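You operate a simulated robot arm through the tools that you are given. There is no shell and no other tool.

You run a simulated robot arm. Do the job below in one go: nothing can be reset, and whatever is moved stays where it is left.

## Task
Brush primer over the black sole in the sole tray.
Fine: close the primer pot again; use the grey brush, which goes back on its tray. Set down upright: grey brush. A coat counts when it lies all over at full strength: go over it till it gets no stronger.

It is judged by the outcome, as a careful person would: the job done as asked, and still so three seconds after it is handed in. It fails if anything else is knocked over, pushed out of place, dropped, spilled or broken.

## Robot
A 7-joint arm with a two-finger parallel gripper, fixed in place. Base frame: the origin is at the foot of the arm, x ahead of it, y to its left, z up; the work surface is at about z = 860. Units: mm, degrees, N and s.
Its first joint turns from -166.0 to 166.0 degrees. Payload 1.57 kg.
The tool frame sits at the grasp point between the pads (the TCP): z along the fingers, y along the line on which they close. The tips reach 30 mm beyond it. The gripper opens to 110 mm. The fingers are 24 mm wide and 12 mm thick; the gripper's body (48 by 112 mm) begins 78 mm behind the TCP.
Orientation is told as [roll, pitch, yaw] about the base's x, y, z axes, in that order, counted from this pose: with the fingers straight down and closing along the base's y, the tool's x points along the base's -x, its y along +y and its z along -z.

## Interface
- The arm moves only by the tool send_rows. Its argument "series" is one flat list of numbers, 7 for each row, row after row: the shift along the tool's x, y, z in mm, then the turn, a rotation vector about the tool's x, y, z in rad, then the closure in counts, from 0 (fully open) to 255 (shut). In form: [tx, ty, tz, ax, ay, az, jaw, tx, ty, tz, ax, ay, az, jaw, ...]. A call has 1 to 20 rows; each row is the pose to reach, as a shift and turn from the pose commanded when the call began, along the tool's axes at that moment. A row lasts 0.2 s, in which the tool goes at most 50 mm and 8.6 degrees; a call with a longer step from one row to the next is refused whole, and so is a gripper value outside its range. Where a pose cannot be reached the arm comes as near as it can. A force on the tool above 80 N (or 10 N above the force at the start of the call, whichever is more), or a blocked arm, ends the call early, and 0.2 s more pass. Each finger travels about 108 mm/s and halts on what it meets, pressing with about 25 N; the grip force reading is that of the motor and also rises with nothing between the fingers. The clock runs only during rows and for 0.2 s after the last one: add rows that repeat a pose to give the fingers time. It gives the time, the measured TCP pose, the force on the tool (base axes), the opening and the grip force at its end, in the units of the frame above (readings bear some noise), with the torque about the TCP (base axes, N m) and any sound that the robot's microphone picked up.
- Cameras (640 x 400 px; columns grow to the right, rows downward): "scene" is fixed at [220.1, -500.4, 1612.7]; the picture's right is [-0.40, -0.92, 0.00], its down [-0.82, 0.35, -0.46] and it looks along [0.42, -0.18, -0.89] (base axes); focal length 336 px, centre (320, 200). "wrist" rides on the gripper at [70, 16, -141] in the tool frame; the picture's right is [-0.23, 0.97, 0.00], its down [-0.86, -0.20, -0.48] and it looks along [-0.47, -0.11, 0.88] (tool axes); focal length 222 px, centre (320, 200). There is no depth. A picture from a camera that has moved, and an enlarged one, comes with that camera's place and axes in the base frame and with its lens.
- snapshot(camera): a new picture of that camera. It takes no simulated time.
- move_column(by): slides the trunk up (or, below 0, down) by that many mm; the arm rides with it, the base frame stays. It gives what a move gives, with no picture.
- close_up(camera, box): a new picture of the part [left, top, right, bottom] of that camera's present view, enlarged. It takes no simulated time.
- job_done(): hands the job in; it is judged then, once.

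Places have to be worked out from the pictures, the camera data and where the tool is seen. Open the gripper and draw the arm clear of the work before you hand the job in, unless the task says otherwise.

The tools are called after "Request:" as a command line: name --argument value ..., lists and objects as JSON in quotes. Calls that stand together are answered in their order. send_rows: Moves the arm, as the interface text tells. Its arguments: {"type":"object","properties":{"series":{"type":"array","items":{"type":"number"}}},"required":["series"]} The other tools are called the same way: move_column (by) slides the trunk up or down; snapshot (camera) takes a picture; close_up (camera, box) takes an enlarged picture of a part of a camera's view; job_done () hands the job in.

At the start:

```text
t: 0.0
eef_pos: [497.9, -484.8, 1277.2]
tool_rot: [0.0, 0.1, 0.0]
contact_force: [0.5, 0.0, -0.7]
ft_torque: [0.0, 0.0, -0.03]
grip_width: 110.0
grip_force: 0.0
trunk travel left (down, up): [-425.0, 185.0]
```

scene: 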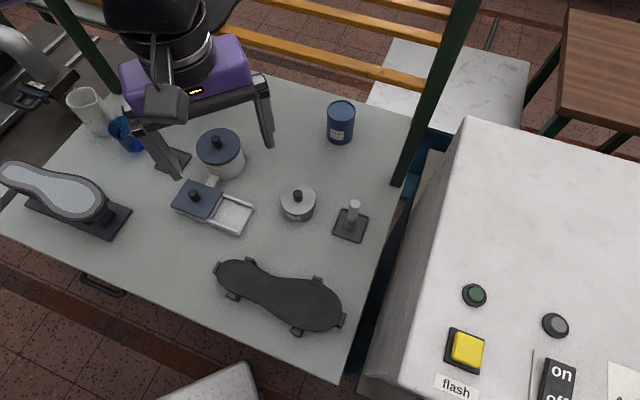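
wrist: 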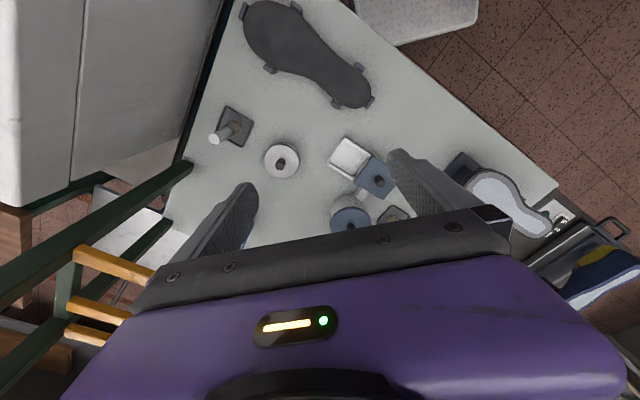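

I see a table with a sole, several pots, a brush on a small tray, and other items. I will take enlarged pictures first to identify each one.

Request:
close_up --camera "scene" --box '[140, 90, 300, 190]'

Request:
close_up --camera "scene" --box '[150, 160, 390, 310]'

Request:
close_up --camera "scene" --box '[0, 70, 200, 195]'

Request:
close_up --camera "wrist" --box '[180, 80, 500, 280]'

Request:
close_up --camera "scene" --box '[300, 80, 400, 143]'

Request:
close_up --camera "scene" --box '[320, 190, 380, 250]'

```text
4.00 times, centred on (220, 140) of scene
camera zoom: at [220.1, -500.4, 1612.7], right [-0.4, -0.92, 0.0], down [-0.82, 0.35, -0.46], along [0.42, -0.18, -0.89], focal length 1343 px, centre (720, 440)
```

zoom: 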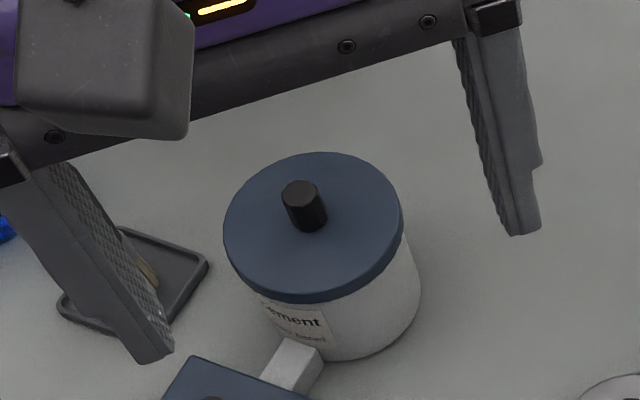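

```text
2.67 times, centred on (270, 235) of scene
camera zoom: at [220.1, -500.4, 1612.7], right [-0.4, -0.92, 0.0], down [-0.82, 0.35, -0.46], along [0.42, -0.18, -0.89], focal length 895 px, centre (453, 107)
```

zoom: 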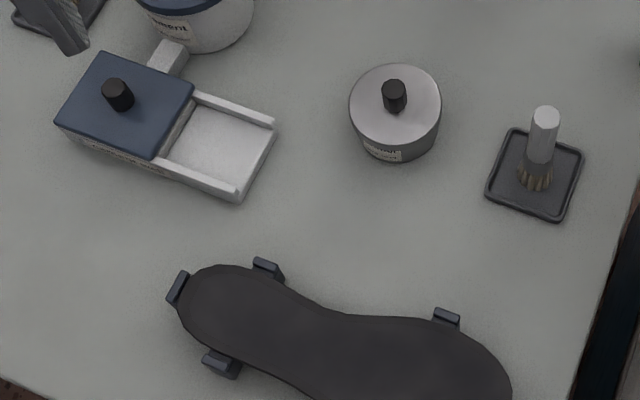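

```text
3.20 times, centred on (100, 132) of scene
camera zoom: at [220.1, -500.4, 1612.7], right [-0.4, -0.92, 0.0], down [-0.82, 0.35, -0.46], along [0.42, -0.18, -0.89], focal length 1074 px, centre (1024, 416)
```

zoom: 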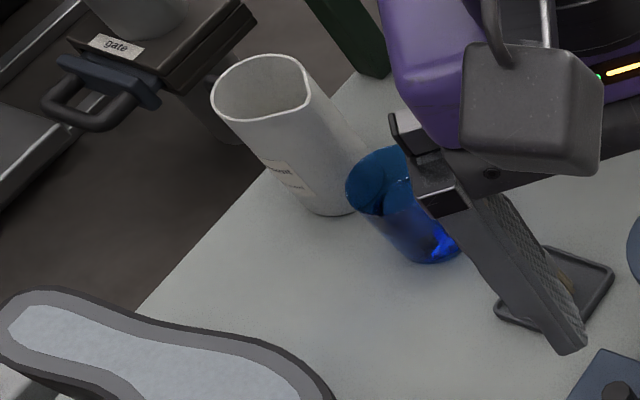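

```text
2.00 times, centred on (340, 180) of wrist
camera zoom: at [427.0, -468.8, 1419.0], right [0.23, 0.97, 0.0], down [0.86, -0.2, 0.48], along [0.47, -0.11, -0.88], focal length 444 px, centre (280, 240)
```

zoom: 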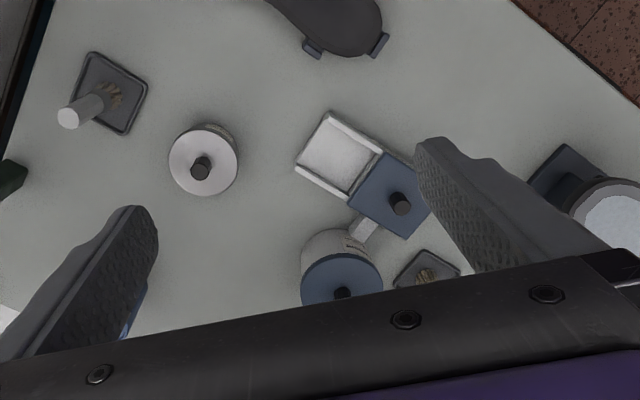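

```text
6.35 times, centred on (350, 112) of scene
camera zoom: at [220.1, -500.4, 1612.7], right [-0.4, -0.92, 0.0], down [-0.82, 0.35, -0.46], along [0.42, -0.18, -0.89], focal length 2132 px, centre (130, 762)
```

zoom: 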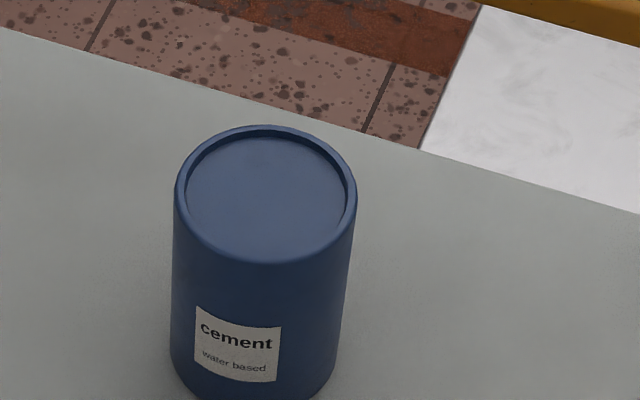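

```text
6.67 times, centred on (350, 220) of scene
camera zoom: at [220.1, -500.4, 1612.7], right [-0.4, -0.92, 0.0], down [-0.82, 0.35, -0.46], along [0.42, -0.18, -0.89], focal length 2238 px, centre (120, 67)
```

zoom: 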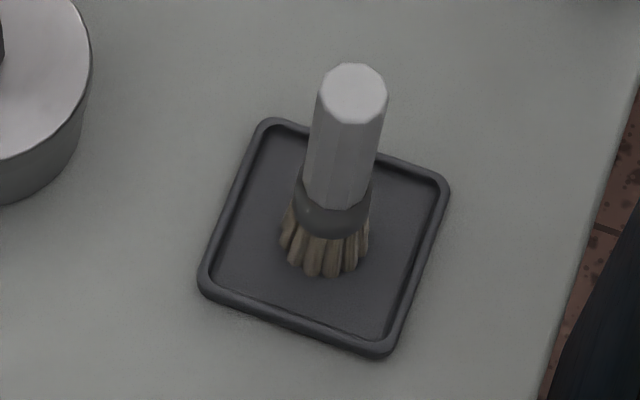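

The labels matter, so I enlarge the silver-lidded pot, the box with the blue lid, the white jar, and the second brush tray.

Request:
close_up --camera "scene" --box '[276, 180, 324, 225]'

Request:
close_up --camera "scene" --box '[165, 175, 260, 240]'

Request:
close_up --camera "scene" --box '[190, 150, 250, 190]'

Request:
close_up --camera "wrist" --box '[310, 120, 430, 240]'

Request:
close_up --camera "scene" --box '[200, 240, 360, 350]'

Request:
close_up --camera "scene" --box '[60, 80, 120, 140]'

Request:
close_up --camera "scene" --box '[420, 260, 640, 400]'

```text
8.89 times, centred on (300, 202) of scene
camera zoom: at [220.1, -500.4, 1612.7], right [-0.4, -0.92, 0.0], down [-0.82, 0.35, -0.46], along [0.42, -0.18, -0.89], focal length 2984 px, centre (498, 178)
```

zoom: 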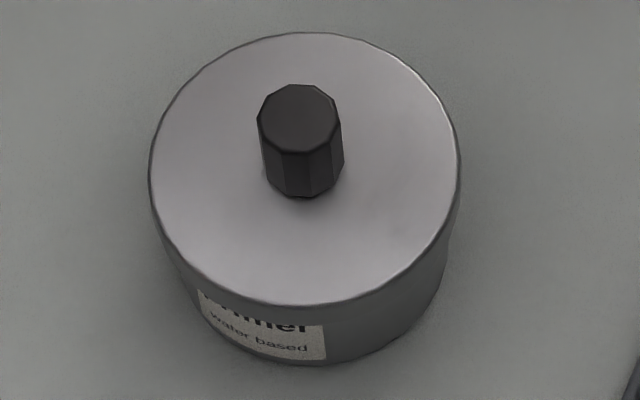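

```text
6.15 times, centred on (212, 208) of scene
camera zoom: at [220.1, -500.4, 1612.7], right [-0.4, -0.92, 0.0], down [-0.82, 0.35, -0.46], along [0.42, -0.18, -0.89], focal length 2066 px, centre (982, 154)
```

zoom: 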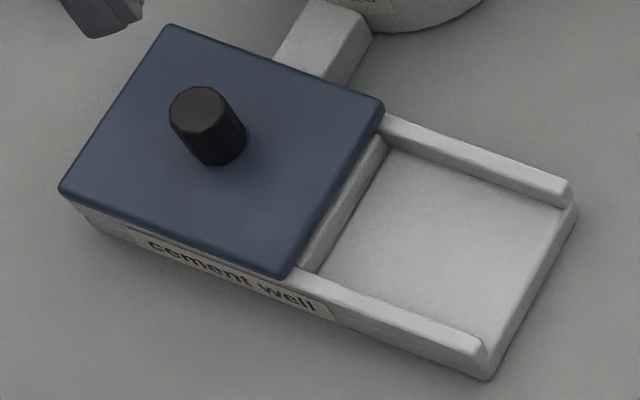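

```text
10.00 times, centred on (220, 170) of scene
camera zoom: at [220.1, -500.4, 1612.7], right [-0.4, -0.92, 0.0], down [-0.82, 0.35, -0.46], along [0.42, -0.18, -0.89], focal length 3357 px, centre (1320, 500)
```

zoom: 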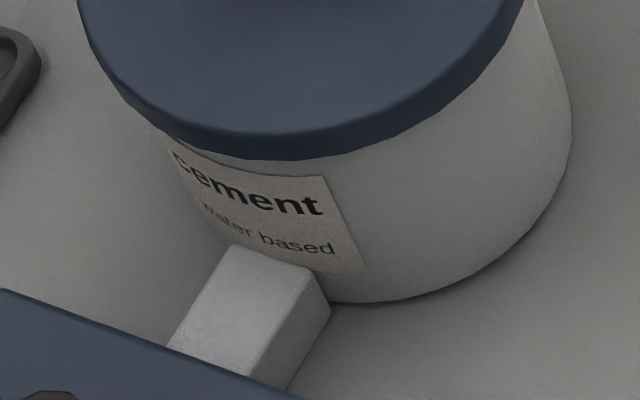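

```text
3.33 times, centred on (370, 180) of wrist
camera zoom: at [427.0, -468.8, 1419.0], right [0.23, 0.97, 0.0], down [0.86, -0.2, 0.48], along [0.47, -0.11, -0.88], focal length 740 px, centre (153, 267)
```

zoom: 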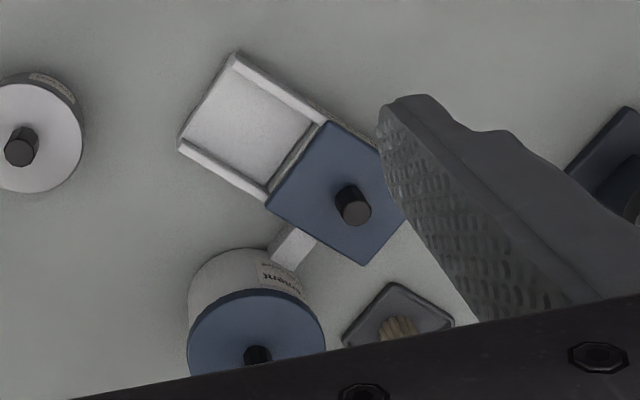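

```text
3.64 times, centred on (280, 295) of scene
camera zoom: at [220.1, -500.4, 1612.7], right [-0.4, -0.92, 0.0], down [-0.82, 0.35, -0.46], along [0.42, -0.18, -0.89], focal length 1221 px, centre (466, -146)
```

zoom: 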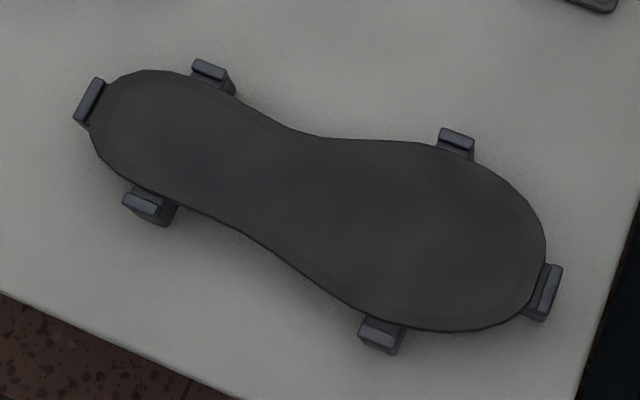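

```text
6.67 times, centred on (90, 110) of scene
camera zoom: at [220.1, -500.4, 1612.7], right [-0.4, -0.92, 0.0], down [-0.82, 0.35, -0.46], along [0.42, -0.18, -0.89], focal length 2238 px, centre (1853, 800)
```

zoom: 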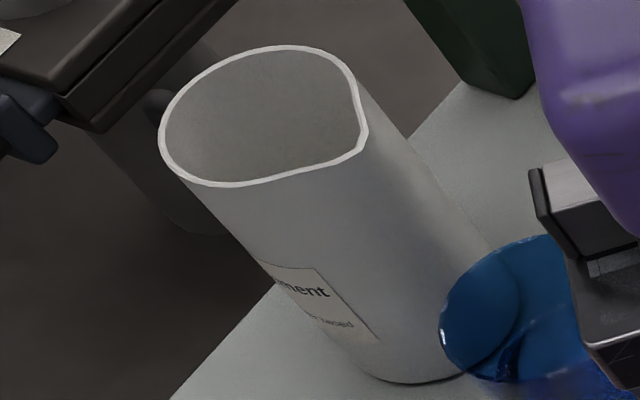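

```text
2.86 times, centred on (530, 330) of scene
camera zoom: at [220.1, -500.4, 1612.7], right [-0.4, -0.92, 0.0], down [-0.82, 0.35, -0.46], along [0.42, -0.18, -0.89], focal length 959 px, centre (-280, -171)
```

zoom: 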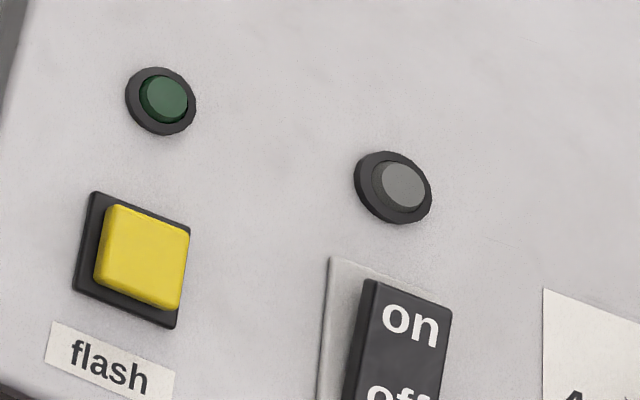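

The primer pot is the one with the silver lid ("primer, water based"), at roughly (580, -600), with its lid top near z 897. The grey brush stands on the right-hand tray at about (481, -695). I move above the primer pot, still high, and look again.

Request:
send_rows --series '[-12, -16, 30, 0, 0, 0, 60, -24, -33, 60, 0, 0, 0, 100, -36, -50, 90, 0, 0, 0, 116, -48, -66, 120, 0, 0, 0, 116, -60, -82, 150, 0, 0, 0, 116, -70, -99, 180, 0, 0, 0, 116, -80, -113, 205, 0, 0, 0, 116, -82, -115, 220, 0, 0, 0, 116, -82, -115, 220, 0, 0, 0, 116]'

Request:
snapshot --camera "wrist"

Request:
snapshot --camera "scene"

```text
t: 2.0
eef_pos: [579.5, -600.4, 1060.0]
tool_rot: [0.0, 0.0, 0.0]
contact_force: [0.4, 0.7, -0.3]
ft_torque: [0.0, 0.02, -0.02]
grip_width: 59.9
grip_force: 0.0
trunk travel left (down, up): [-425.0, 185.0]
```

```text
taken
camera wrist: at [510.2, -584.7, 1201.0], right [0.23, 0.97, 0.0], down [0.85, -0.2, 0.48], along [0.47, -0.11, -0.88], focal length 222 px, centre (320, 200)
```

wrist: 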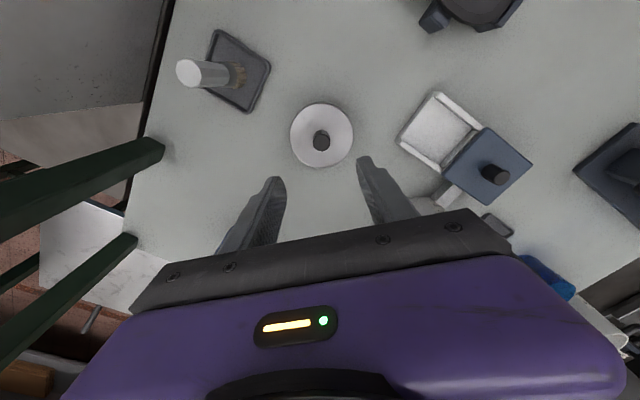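

```text
taken
```

scene: 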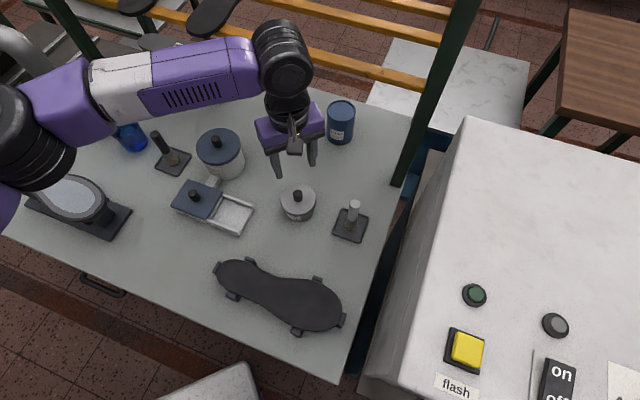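

The scene estimate and the wrist picture agree that the knob is near (579, -600). I take a closer look at it from both cameras before descending.

Request:
close_up --camera "wrist" --box '[270, 80, 370, 180]'

Request:
close_up --camera "wrist" --box '[160, 20, 290, 120]'

Request:
close_up --camera "scene" --box '[250, 120, 350, 230]'

```text
4.00 times, centred on (320, 130) of wrist
camera zoom: at [510.2, -584.7, 1201.0], right [0.23, 0.97, 0.0], down [0.85, -0.2, 0.48], along [0.47, -0.11, -0.88], focal length 888 px, centre (320, 480)
```

zoom: 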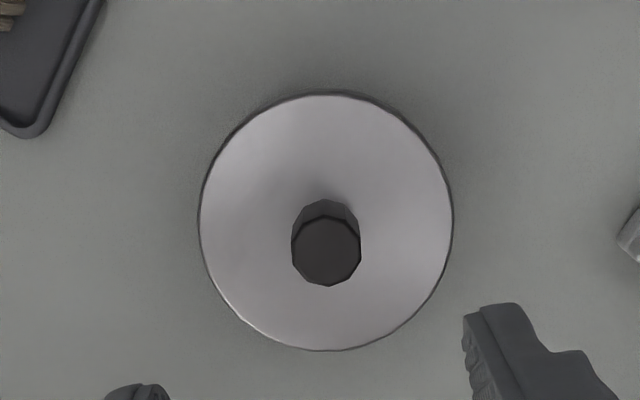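

```text
4.00 times, centred on (225, 70) of wrist
camera zoom: at [510.2, -584.7, 1201.0], right [0.23, 0.97, 0.0], down [0.85, -0.2, 0.48], along [0.47, -0.11, -0.88], focal length 888 px, centre (700, 720)
```

zoom: 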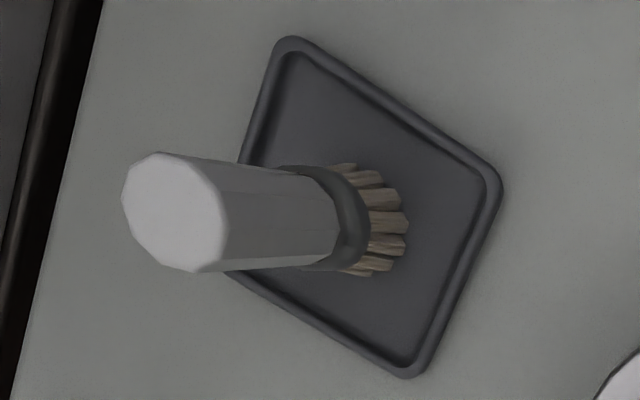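

```text
3.64 times, centred on (300, 175) of scene
camera zoom: at [220.1, -500.4, 1612.7], right [-0.4, -0.92, 0.0], down [-0.82, 0.35, -0.46], along [0.42, -0.18, -0.89], focal length 1221 px, centre (393, 291)
```

zoom: 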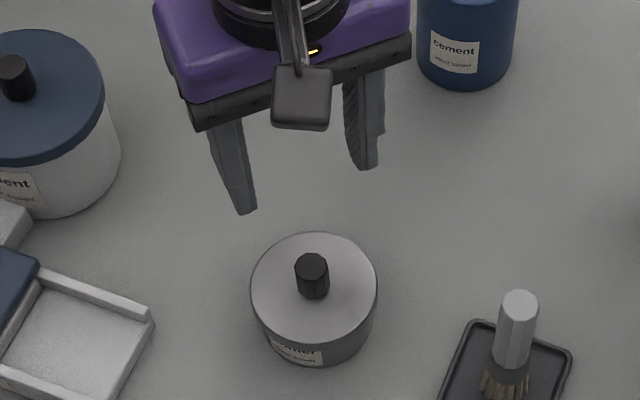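

The two views put the knob axis at about (578.5, -599.5), with its top near z 931 and the lid top near z 899. I go down around it with the jaws open at 60 mm and then close on the knob.

Request:
send_rows --series '[1, 0.5, 40, 0, 0, 0, 116, 1, 0.7, 80, 0, 0, 0, 116, 1, 0.7, 110, 0, 0, 0, 116, 1, 0.7, 126, 0, 0, 0, 116, 1, 0.7, 126, 0, 0, 0, 116]'

Request:
close_up --camera "scene" --box '[250, 140, 350, 230]'

Request:
snapshot --camera "wrist"

```text
t: 3.2
eef_pos: [576.2, -597.8, 939.6]
tool_rot: [-0.3, -0.2, 0.0]
contact_force: [-1.1, 14.6, 58.6]
ft_torque: [1.38, 0.11, -0.08]
grip_width: 59.9
grip_force: 0.0
trunk travel left (down, up): [-425.0, 185.0]
```

```text
4.44 times, centred on (300, 185) of scene
camera zoom: at [220.1, -500.4, 1612.7], right [-0.4, -0.92, 0.0], down [-0.82, 0.35, -0.46], along [0.42, -0.18, -0.89], focal length 1492 px, centre (409, 267)
```

zoom: 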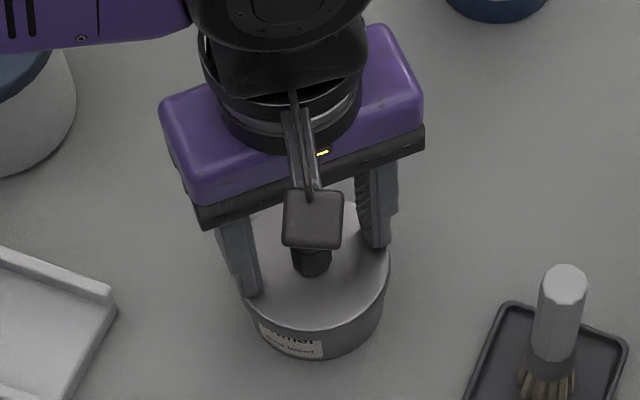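

```text
taken
camera wrist: at [507.0, -581.5, 1081.3], right [0.23, 0.97, 0.0], down [0.85, -0.2, 0.48], along [0.47, -0.11, -0.88], focal length 222 px, centre (320, 200)
```

wrist: 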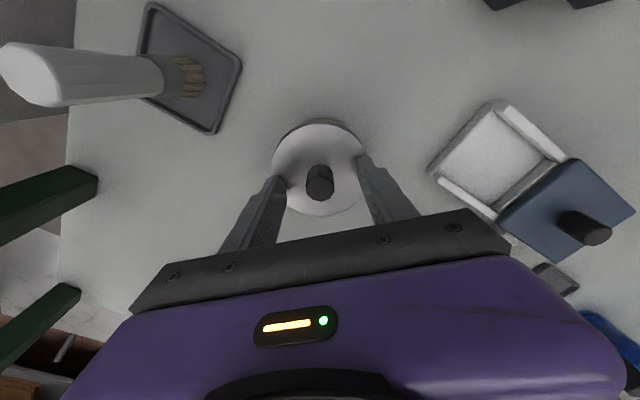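

The force reads 58 N, so the fingertips have touched the lid and its top is really near z 908. I back off to about z 944 and check that the pot hasn't shifted.

Request:
send_rows --series '[0, 0, -5, 0, 0, 0, 116, 0, 0, -11, 0, 0, 0, 116, 0, 0, -11, 0, 0, 0, 116]'

Request:
close_up --camera "wrist" --box '[220, 80, 420, 260]'

Request:
close_up --camera "scene" --box '[276, 180, 324, 225]'

```text
t: 4.0
eef_pos: [577.2, -598.4, 940.5]
tool_rot: [0.1, 0.1, -0.1]
contact_force: [-0.4, 1.0, 0.7]
ft_torque: [0.01, 0.01, 0.0]
grip_width: 59.8
grip_force: 0.1
trunk travel left (down, up): [-425.0, 185.0]
```

```text
2.22 times, centred on (320, 170) of wrist
camera zoom: at [507.6, -583.9, 1082.3], right [0.23, 0.97, 0.0], down [0.86, -0.2, 0.48], along [0.47, -0.11, -0.88], focal length 494 px, centre (320, 267)
```

zoom: 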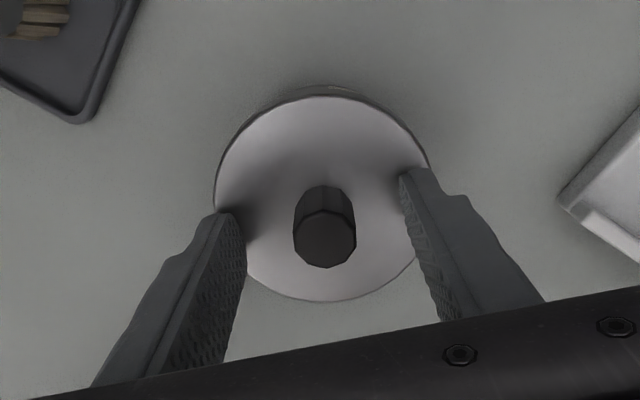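

```text
8.89 times, centred on (300, 202) of scene
camera zoom: at [220.1, -500.4, 1612.7], right [-0.4, -0.92, 0.0], down [-0.82, 0.35, -0.46], along [0.42, -0.18, -0.89], focal length 2984 px, centre (498, 178)
```

zoom: 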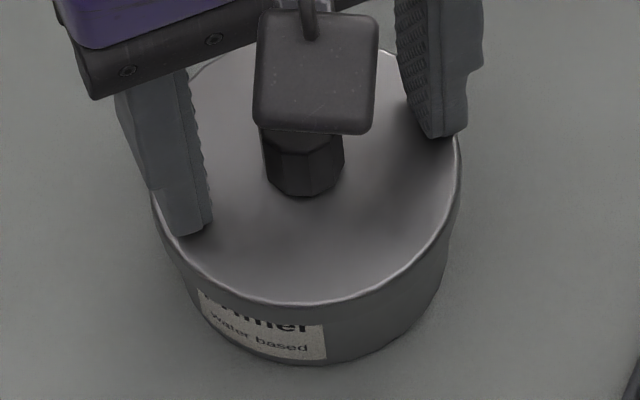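

The pot is where it was and the fingertips sit on either side of the knob. Now I close on the knob.

Request:
send_rows --series '[0, 0, 0, 0, 0, 0, 180, 0, 0, 0, 0, 0, 0, 255, 0, 0, 0, 0, 0, 0, 255, 0, 0, 0, 0, 0, 0, 255, 0, 0, 0, 0, 0, 0, 255]'

Request:
close_up --camera "scene" --box '[250, 140, 350, 230]'

```text
t: 5.2
eef_pos: [578.6, -599.6, 943.2]
tool_rot: [0.0, 0.0, -0.1]
contact_force: [-0.3, -0.4, 0.3]
ft_torque: [0.0, 0.01, 0.02]
grip_width: 19.1
grip_force: 24.7
trunk travel left (down, up): [-425.0, 185.0]
heard: snap
```

```text
4.44 times, centred on (300, 185) of scene
camera zoom: at [220.1, -500.4, 1612.7], right [-0.4, -0.92, 0.0], down [-0.82, 0.35, -0.46], along [0.42, -0.18, -0.89], focal length 1492 px, centre (409, 267)
```

zoom: 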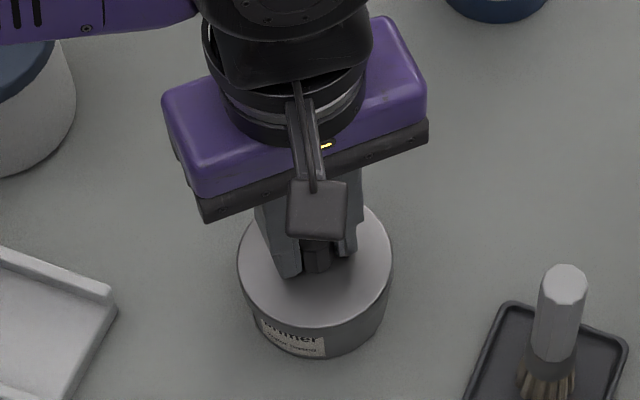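

The knob is gripped at 19 mm, and a snap was heard, perhaps the lid's fit. I lift gently and watch the force.

Request:
send_rows --series '[0, 0, -3, 0, 0, 0, 255, 0, 0, -6, 0, 0, 0, 255, 0, 0, -10, 0, 0, 0, 255, 0, 0, -15, 0, 0, 0, 255]'

Request:
close_up --camera "scene" --box '[250, 140, 350, 230]'

Request:
close_up --camera "wrist" --box '[220, 80, 420, 260]'

```text
t: 6.2
eef_pos: [577.0, -599.6, 957.9]
tool_rot: [0.0, 0.0, 0.0]
contact_force: [0.5, 0.4, 0.2]
ft_torque: [-0.03, -0.02, 0.0]
grip_width: 19.2
grip_force: 24.8
trunk travel left (down, up): [-425.0, 185.0]
```

```text
4.44 times, centred on (300, 185) of scene
camera zoom: at [220.1, -500.4, 1612.7], right [-0.4, -0.92, 0.0], down [-0.82, 0.35, -0.46], along [0.42, -0.18, -0.89], focal length 1492 px, centre (409, 267)
```

zoom: 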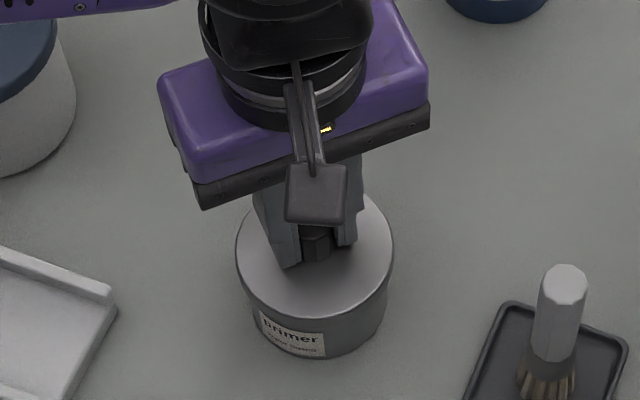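

```text
2.22 times, centred on (320, 170) of wrist
camera zoom: at [506.8, -583.8, 1099.4], right [0.23, 0.97, 0.0], down [0.85, -0.2, 0.48], along [0.47, -0.11, -0.88], focal length 494 px, centre (320, 267)
```

zoom: 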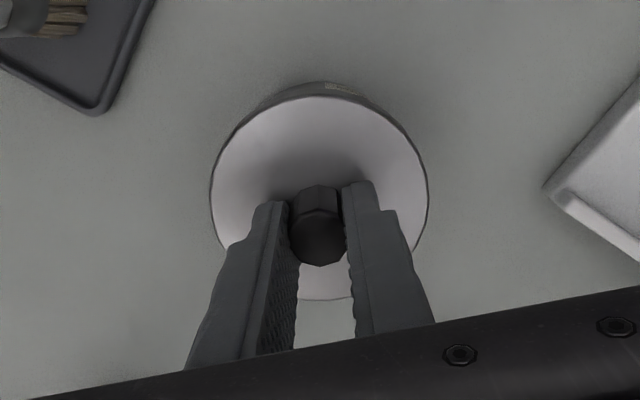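

The lid rises freely with the knob, and the pot has stayed put. I lift it well clear and look at both the pot and the underside of the lid.

Request:
send_rows --series '[0, 0, -20, 0, 0, 0, 255, 0, 0, -50, 0, 0, 0, 255, 0, 0, -85, 0, 0, 0, 255, -20, -5, -105, 0, 0, 0, 255, -55, -12, -105, 0, 0, 0, 255, -90, -18, -105, 0, 0, 0, 255, -111, -21, -105, 0, 0, 0, 255, -111, -21, -105, 0, 0, 0, 255]'

Request:
snapshot --camera "scene"

Request:
close_up --camera "scene" --box '[250, 110, 350, 220]'

Request:
snapshot --camera "wrist"

```text
t: 8.0
eef_pos: [687.5, -615.6, 1059.0]
tool_rot: [0.0, 0.0, -0.1]
contact_force: [-0.9, 1.4, 0.4]
ft_torque: [-0.28, -0.1, 0.0]
grip_width: 19.6
grip_force: 25.1
trunk travel left (down, up): [-425.0, 185.0]
```

```text
taken
```

scene: 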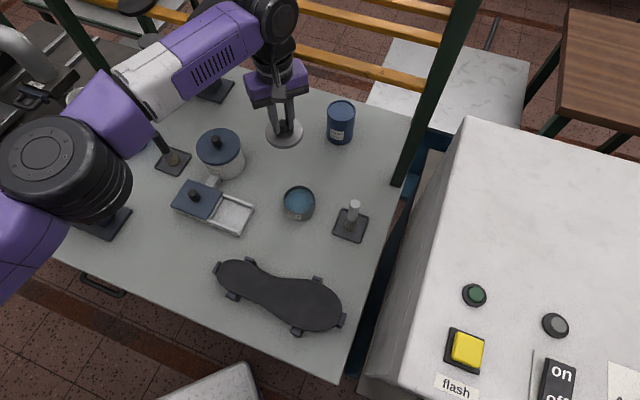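

```text
3.64 times, centred on (300, 165) of scene
camera zoom: at [220.1, -500.4, 1612.7], right [-0.4, -0.92, 0.0], down [-0.82, 0.35, -0.46], along [0.42, -0.18, -0.89], focal length 1221 px, centre (393, 327)
```

zoom: 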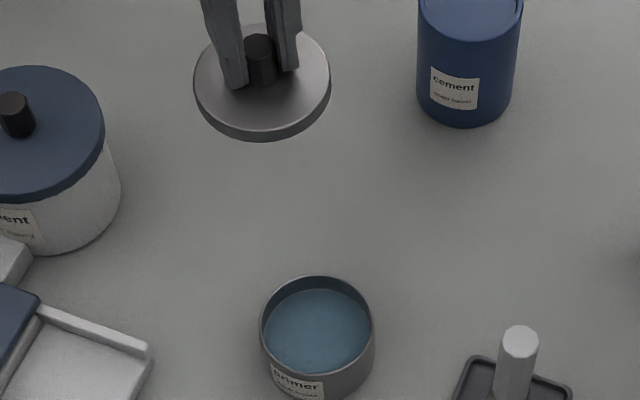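

```text
taken
camera wrist: at [617.1, -598.9, 1201.4], right [0.23, 0.97, 0.0], down [0.86, -0.2, 0.48], along [0.47, -0.11, -0.88], focal length 222 px, centre (320, 200)
```

wrist: 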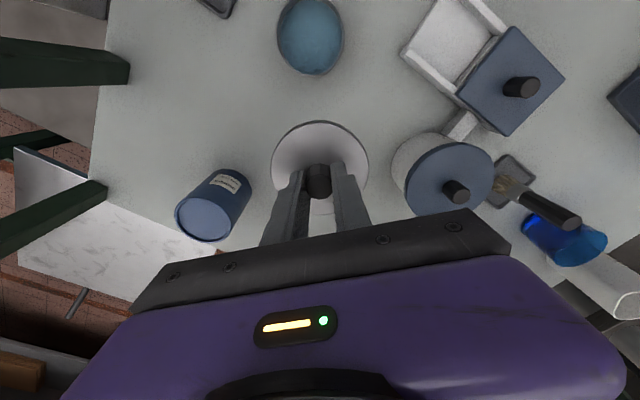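

The lid came off cleanly and the pot holds blue primer with a high level. The table beneath (688, -617) is free, so I lower the lid there, stopping just above the surface first.

Request:
send_rows --series '[0, 0, 35, 0, 0, 0, 255, 0, 0, 75, 0, 0, 0, 255, 0, 0, 110, 0, 0, 0, 255, 0, 0, 135, 0, 0, 0, 255, 0, 0, 147, 0, 0, 0, 255, 0, 0, 149, 0, 0, 0, 255, 0, 0, 151, 0, 0, 0, 255, 0, 0, 151, 0, 0, 0, 255]'

Request:
close_up --camera "scene" --box '[230, 100, 350, 220]'

```text
t: 9.8
eef_pos: [684.9, -613.0, 918.4]
tool_rot: [0.0, -0.1, 0.1]
contact_force: [0.0, -0.1, -0.6]
ft_torque: [-0.01, 0.02, 0.01]
grip_width: 19.6
grip_force: 24.9
out of reach, approached as far as the arm can: row 4, 5, 6, 7, 8
trunk travel left (down, up): [-425.0, 185.0]
```

```text
3.33 times, centred on (290, 160) of scene
camera zoom: at [220.1, -500.4, 1612.7], right [-0.4, -0.92, 0.0], down [-0.82, 0.35, -0.46], along [0.42, -0.18, -0.89], focal length 1119 px, centre (420, 333)
```

zoom: 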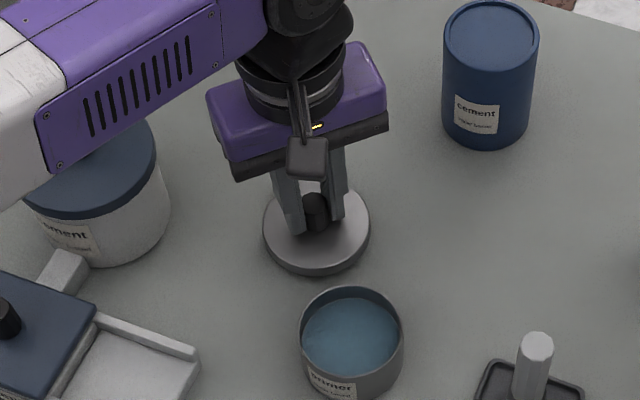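

The arm is at its reach limit here, about 15 mm above the table. I lower the trunk gently so that the tool goes straight down.

Request:
move_column --by -10

```text
t: 10.4
eef_pos: [685.0, -613.0, 907.7]
tool_rot: [0.0, 0.0, 0.0]
contact_force: [0.2, 0.5, -0.4]
ft_torque: [0.01, -0.02, -0.01]
grip_width: 19.6
grip_force: 25.1
trunk travel left (down, up): [-415.0, 195.0]
```

There's still no contact at z 907.7, so I lower the trunk in small steps.

Request:
move_column --by -3

Request:
close_up --camera "scene" --box '[260, 130, 330, 200]'

```text
t: 10.9
eef_pos: [686.3, -613.0, 905.3]
tool_rot: [0.1, 0.1, 0.0]
contact_force: [-0.9, -0.1, -0.4]
ft_torque: [0.01, -0.02, -0.04]
grip_width: 20.1
grip_force: 25.2
trunk travel left (down, up): [-412.0, 198.0]
```

```text
5.71 times, centred on (295, 165) of scene
camera zoom: at [220.1, -500.4, 1612.7], right [-0.4, -0.92, 0.0], down [-0.82, 0.35, -0.46], along [0.42, -0.18, -0.89], focal length 1918 px, centre (463, 400)
```

zoom: 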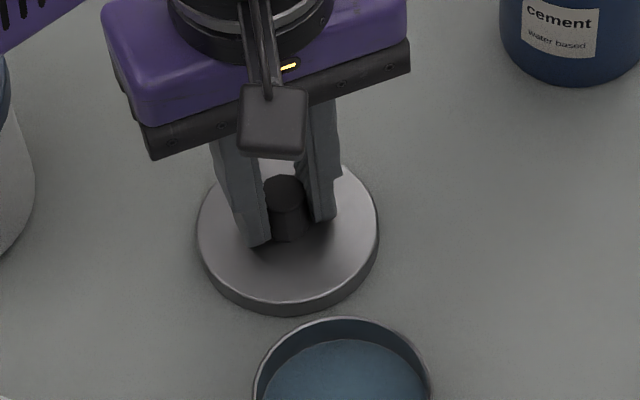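

No contact yet and the lid looks just above the table. I lower it another 2 mm.

Request:
move_column --by -2

```text
t: 11.4
eef_pos: [685.2, -613.6, 903.3]
tool_rot: [0.0, 0.0, 0.0]
contact_force: [0.3, 0.5, -0.6]
ft_torque: [0.0, 0.0, 0.07]
grip_width: 19.7
grip_force: 24.6
trunk travel left (down, up): [-410.0, 200.0]
```

Still free at z 903.3, so I go another 2 mm.

Request:
move_column --by -2

```text
t: 11.9
eef_pos: [684.2, -612.4, 900.6]
tool_rot: [-0.1, 0.0, 0.1]
contact_force: [0.9, 0.3, 0.3]
ft_torque: [-0.02, 0.01, -0.01]
grip_width: 19.7
grip_force: 25.3
trunk travel left (down, up): [-408.0, 202.0]
```

Still free at z 900.6, so I go another 2 mm.

Request:
move_column --by -2

```text
t: 12.5
eef_pos: [684.6, -613.5, 899.2]
tool_rot: [0.0, 0.0, 0.0]
contact_force: [-0.2, 0.5, -0.6]
ft_torque: [-0.01, 0.03, 0.03]
grip_width: 19.6
grip_force: 25.1
trunk travel left (down, up): [-406.0, 204.0]
```

Still free at z 899.2. Another small step, with a close look.

Request:
move_column --by -1.5

Request:
close_up --camera "scene" --box '[265, 140, 325, 200]'

```text
t: 13.0
eef_pos: [684.3, -613.2, 898.5]
tool_rot: [0.0, 0.1, 0.0]
contact_force: [-0.5, 0.5, 0.5]
ft_torque: [0.02, -0.05, 0.0]
grip_width: 19.9
grip_force: 24.9
trunk travel left (down, up): [-404.0, 205.0]
```

```text
6.67 times, centred on (295, 170) of scene
camera zoom: at [220.1, -500.4, 1612.7], right [-0.4, -0.92, 0.0], down [-0.82, 0.35, -0.46], along [0.42, -0.18, -0.89], focal length 2238 px, centre (487, 400)
```

zoom: 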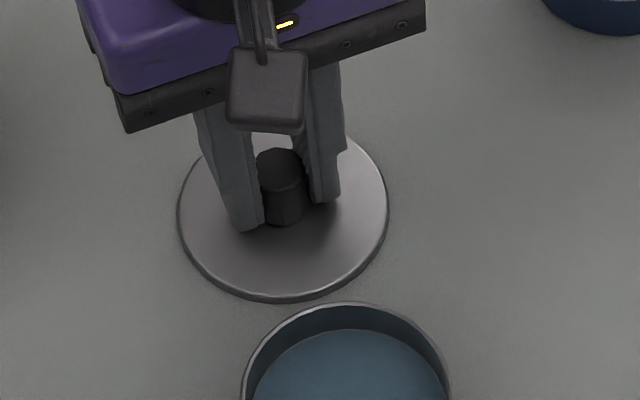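

The contact shadow is almost closed, so I take one more 1 mm step.

Request:
move_column --by -1.5

Request:
close_up --camera "scene" --box '[265, 140, 325, 200]'

Request:
close_up --camera "wrist" --box '[250, 100, 390, 220]'

```text
t: 13.5
eef_pos: [685.5, -613.0, 896.8]
tool_rot: [0.0, 0.0, 0.0]
contact_force: [-0.4, 0.9, -0.3]
ft_torque: [-0.04, 0.03, 0.02]
grip_width: 19.4
grip_force: 25.2
trunk travel left (down, up): [-403.0, 207.0]
```

```text
6.67 times, centred on (295, 170) of scene
camera zoom: at [220.1, -500.4, 1612.7], right [-0.4, -0.92, 0.0], down [-0.82, 0.35, -0.46], along [0.42, -0.18, -0.89], focal length 2238 px, centre (487, 400)
```

zoom: 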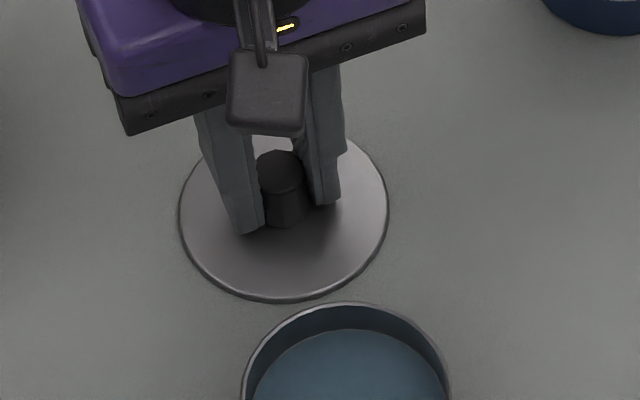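

```text
3.33 times, centred on (320, 160) of wrist
camera zoom: at [615.3, -597.2, 1038.1], right [0.23, 0.97, 0.0], down [0.86, -0.2, 0.48], along [0.47, -0.11, -0.88], focal length 740 px, centre (320, 333)
```

zoom: 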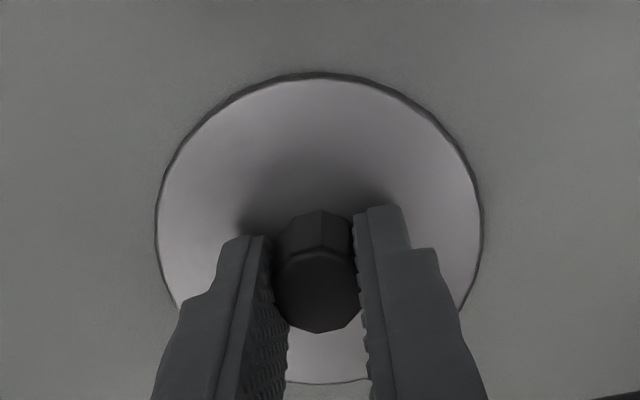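

There's still no force, although the lid's visible rim band has shrunk from about 10 px to 4, so it may be sinking into the surface. I raise it a bit to measure the lid's real thickness before letting go.

Request:
move_column --by 25

Request:
close_up --camera "scene" --box '[270, 145, 320, 190]'

```text
t: 14.2
eef_pos: [686.1, -613.2, 920.8]
tool_rot: [0.1, 0.0, 0.1]
contact_force: [1.0, -0.8, 0.0]
ft_torque: [0.02, 0.02, 0.01]
grip_width: 19.7
grip_force: 24.8
trunk travel left (down, up): [-428.0, 182.0]
```

```text
8.89 times, centred on (295, 168) of scene
camera zoom: at [220.1, -500.4, 1612.7], right [-0.4, -0.92, 0.0], down [-0.82, 0.35, -0.46], along [0.42, -0.18, -0.89], focal length 2984 px, centre (542, 489)
```

zoom: 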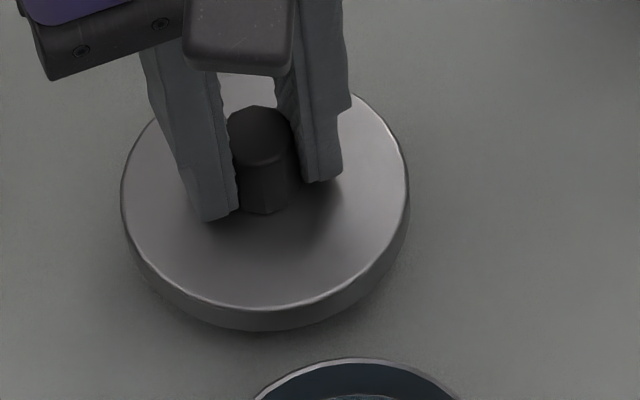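

The lid is about 12 mm thick and its underside should touch the table at TCP z ≈ 905; pushing further gave no reaction. First I restore arm reach: raise the tool 60 mm, then lower the trunk by the same amount.

Request:
send_rows --series '[0, 0, -30, 0, 0, 0, 255, 0, 0, -60, 0, 0, 0, 255, 0, 0, -60, 0, 0, 0, 255]'

Request:
move_column --by -60

Request:
snapshot --camera "scene"

```text
t: 15.0
eef_pos: [683.8, -614.3, 983.5]
tool_rot: [0.0, 0.0, 0.0]
contact_force: [-0.3, -0.2, -0.1]
ft_torque: [-0.02, 0.01, -0.04]
grip_width: 19.6
grip_force: 25.5
trunk travel left (down, up): [-428.0, 182.0]
```

```text
t: 16.0
eef_pos: [683.4, -614.0, 923.0]
tool_rot: [0.1, 0.1, 0.1]
contact_force: [-0.1, -0.9, -0.4]
ft_torque: [-0.01, -0.02, -0.01]
grip_width: 19.6
grip_force: 24.8
trunk travel left (down, up): [-368.0, 242.0]
```

```text
taken
```

scene: 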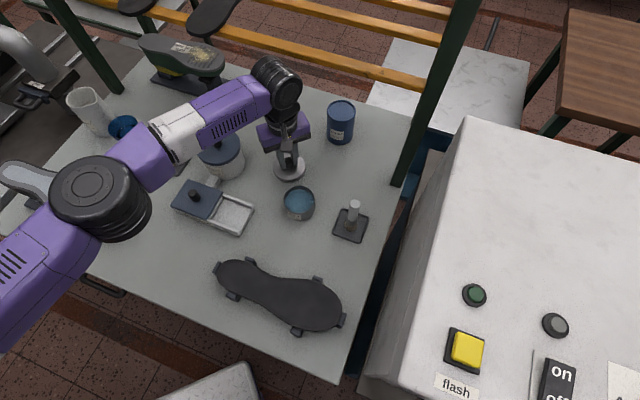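

The trunk is lower and the elbow is clear. Now I lower the lid to TCP z ≈ 906.

Request:
send_rows --series '[0, 0, 8, 0, 0, 0, 255, 0, 0, 13, 0, 0, 0, 255, 0, 0, 16, 0, 0, 0, 255, 0, 0, 16, 0, 0, 0, 255, 0, 0, 16, 0, 0, 0, 255]'

Request:
close_up --camera "scene" --box '[270, 145, 320, 190]'

```text
t: 17.2
eef_pos: [682.8, -615.0, 908.0]
tool_rot: [0.0, 0.0, -0.1]
contact_force: [-0.3, 0.0, 0.4]
ft_torque: [0.03, 0.02, -0.03]
grip_width: 19.7
grip_force: 25.2
trunk travel left (down, up): [-368.0, 242.0]
```

```text
8.89 times, centred on (295, 168) of scene
camera zoom: at [220.1, -500.4, 1612.7], right [-0.4, -0.92, 0.0], down [-0.82, 0.35, -0.46], along [0.42, -0.18, -0.89], focal length 2984 px, centre (542, 489)
```

zoom: 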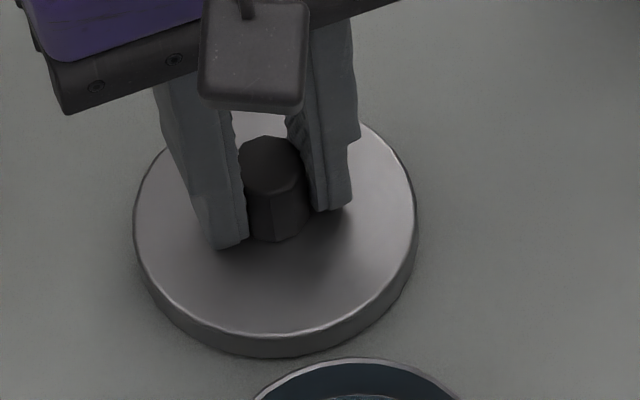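

The lid still looks a couple of mm above the table. I lower it 2 mm more and compare the rim band.

Request:
send_rows --series '[0, 0, 1, 0, 0, 0, 255, 0, 0, 2.5, 0, 0, 0, 255, 0, 0, 2.5, 0, 0, 0, 255]'

Request:
close_up --camera "scene" --box '[270, 145, 320, 190]'

```text
t: 18.0
eef_pos: [684.0, -614.0, 904.2]
tool_rot: [0.1, 0.0, 0.0]
contact_force: [0.5, 0.0, -0.2]
ft_torque: [0.0, 0.0, 0.03]
grip_width: 19.5
grip_force: 24.9
trunk travel left (down, up): [-368.0, 242.0]
```

```text
8.89 times, centred on (295, 168) of scene
camera zoom: at [220.1, -500.4, 1612.7], right [-0.4, -0.92, 0.0], down [-0.82, 0.35, -0.46], along [0.42, -0.18, -0.89], focal length 2984 px, centre (542, 489)
```

zoom: 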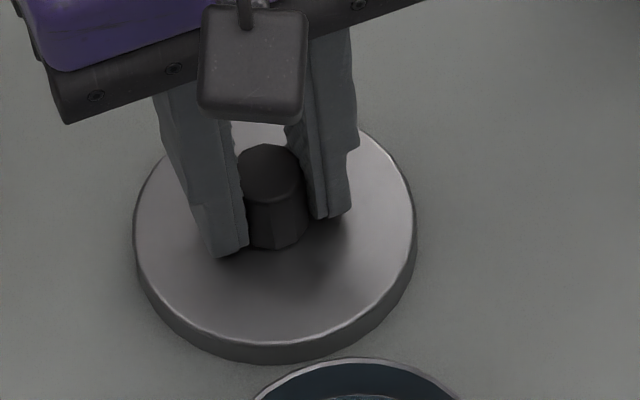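

The rim band is still at full height, so I go down another 1.5 mm.

Request:
send_rows --series '[0, 0, 1.5, 0, 0, 0, 255, 0, 0, 1.5, 0, 0, 0, 255]'

Request:
close_up --camera "scene" --box '[270, 145, 320, 190]'

```text
t: 18.6
eef_pos: [682.7, -613.5, 902.5]
tool_rot: [0.1, 0.0, 0.0]
contact_force: [0.1, 0.1, -0.5]
ft_torque: [-0.02, 0.02, 0.0]
grip_width: 19.6
grip_force: 24.8
trunk travel left (down, up): [-368.0, 242.0]
```

```text
8.89 times, centred on (295, 168) of scene
camera zoom: at [220.1, -500.4, 1612.7], right [-0.4, -0.92, 0.0], down [-0.82, 0.35, -0.46], along [0.42, -0.18, -0.89], focal length 2984 px, centre (542, 489)
```

zoom: 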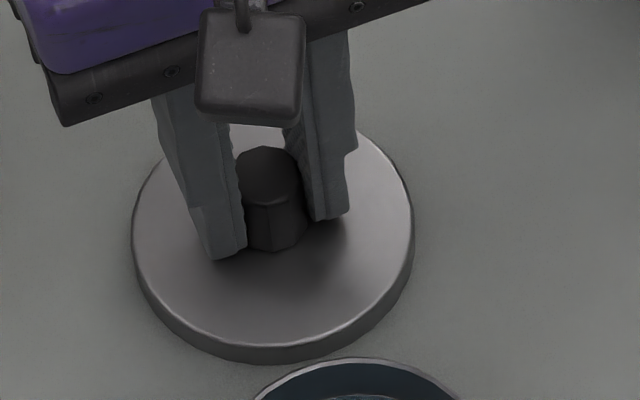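

The band just began to shrink, so the lid's underside is at the table. I open slowly, then lift.

Request:
send_rows --series '[0, 0, -0.5, 0, 0, 0, 215, 0, 0, -0.5, 0, 0, 0, 190, 0, 0, -0.5, 0, 0, 0, 160, 0, 0, -0.5, 0, 0, 0, 130, 0, 0, -0.5, 0, 0, 0, 130]'

Request:
close_up --camera "scene" --box '[270, 145, 320, 190]'

```text
t: 19.8
eef_pos: [685.0, -612.2, 904.4]
tool_rot: [-0.1, 0.0, 0.0]
contact_force: [-1.1, -0.5, 0.2]
ft_torque: [0.02, 0.0, 0.01]
grip_width: 53.7
grip_force: 0.2
trunk travel left (down, up): [-368.0, 242.0]
```

```text
8.89 times, centred on (295, 168) of scene
camera zoom: at [220.1, -500.4, 1612.7], right [-0.4, -0.92, 0.0], down [-0.82, 0.35, -0.46], along [0.42, -0.18, -0.89], focal length 2984 px, centre (542, 489)
```

zoom: 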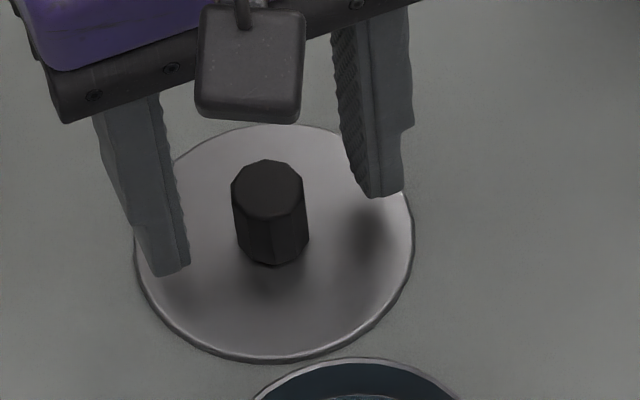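

The lid rests on the table, upright, with its rim settled flush. I raise clear and travel to above the grey brush.

Request:
send_rows --series '[0, 0, -30, 0, 0, 0, 116, 0, 0, -70, 0, 0, 0, 116, 0, 0, -110, 0, 0, 0, 116, 20, -8, -146, 0, 0, 0, 116, 60, -24, -146, 0, 0, 0, 116, 100, -40, -146, 0, 0, 0, 116, 140, -56, -146, 0, 0, 0, 116, 180, -72, -146, 0, 0, 0, 116, 203.7, -80.5, -146, 0, 0, 0, 116, 203.7, -80.5, -146, 0, 0, 0, 116, 203.7, -80.5, -146, 0, 0, 0, 116]'

Request:
snapshot --camera "scene"

Request:
snapshot --camera "wrist"

Request:
close_up --camera "scene" --box '[320, 190, 380, 250]'

```text
t: 22.2
eef_pos: [478.4, -693.9, 1053.7]
tool_rot: [0.1, 0.0, -0.1]
contact_force: [-0.1, 0.3, -0.7]
ft_torque: [-0.04, 0.02, 0.0]
grip_width: 59.8
grip_force: 0.0
out of reach, approached as far as the arm can: row 4
trunk travel left (down, up): [-368.0, 242.0]
```

```text
taken
```

scene: 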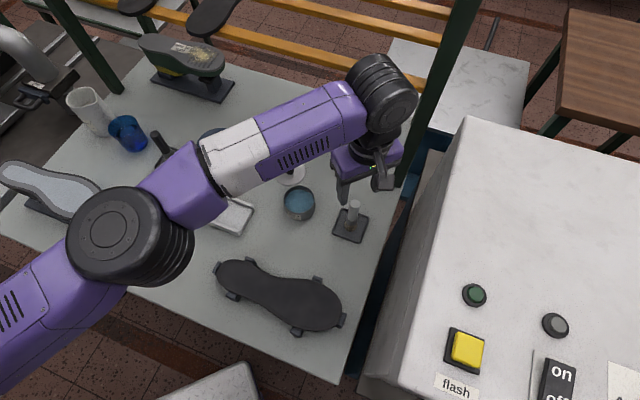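

```text
taken
camera wrist: at [408.2, -678.5, 1195.4], right [0.23, 0.97, 0.0], down [0.86, -0.2, 0.48], along [0.47, -0.11, -0.88], focal length 222 px, centre (320, 200)
```

wrist: 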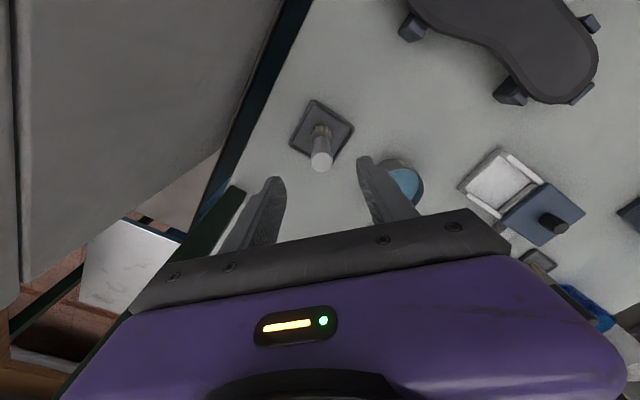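

```text
6.67 times, centred on (350, 220) of scene
camera zoom: at [220.1, -500.4, 1612.7], right [-0.4, -0.92, 0.0], down [-0.82, 0.35, -0.46], along [0.42, -0.18, -0.89], focal length 2238 px, centre (120, 67)
```

zoom: 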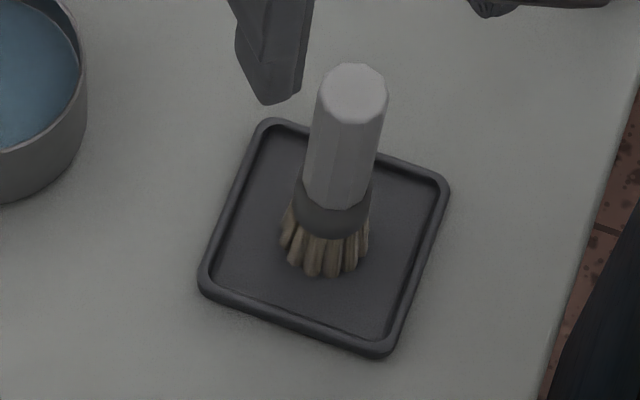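

The brush axis is at about (480, -694), handle top near z 982, ferrule starting near z 921. I descend with the jaws either side of the handle to TCP z ≈ 958.

Request:
send_rows --series '[0, 0, 40, 0, 0, 0, 116, 0, 0, 70, 0, 0, 0, 116, 0, 0, 92, 0, 0, 0, 116, 0, 0, 92, 0, 0, 0, 116]'

Request:
close_up --camera "wrist" --box '[240, 100, 400, 240]'

Request:
close_up --camera "scene" --box '[310, 170, 390, 250]'

```text
t: 23.2
eef_pos: [477.7, -694.5, 956.3]
tool_rot: [0.0, 0.0, 0.0]
contact_force: [-0.2, -0.9, -1.1]
ft_torque: [-0.04, 0.04, 0.03]
grip_width: 59.6
grip_force: 0.1
trunk travel left (down, up): [-368.0, 242.0]
```

```text
2.86 times, centred on (320, 170) of wrist
camera zoom: at [407.9, -678.3, 1099.1], right [0.23, 0.97, 0.0], down [0.85, -0.2, 0.48], along [0.47, -0.11, -0.88], focal length 635 px, centre (320, 286)
```

zoom: 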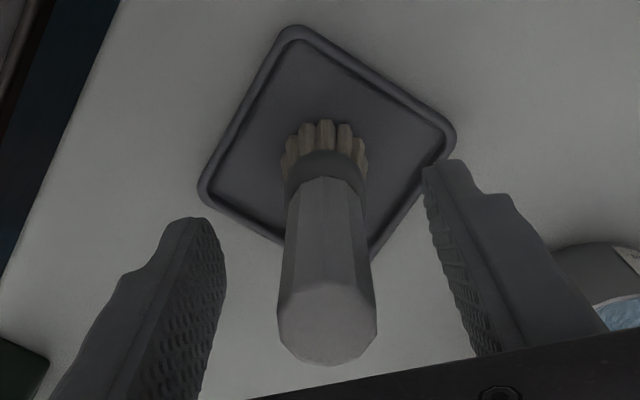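

```text
5.00 times, centred on (350, 210) of scene
camera zoom: at [220.1, -500.4, 1612.7], right [-0.4, -0.92, 0.0], down [-0.82, 0.35, -0.46], along [0.42, -0.18, -0.89], focal length 1679 px, centre (170, 150)
```

zoom: 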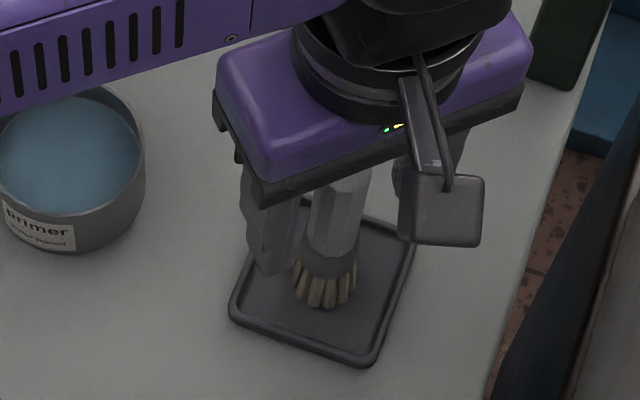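

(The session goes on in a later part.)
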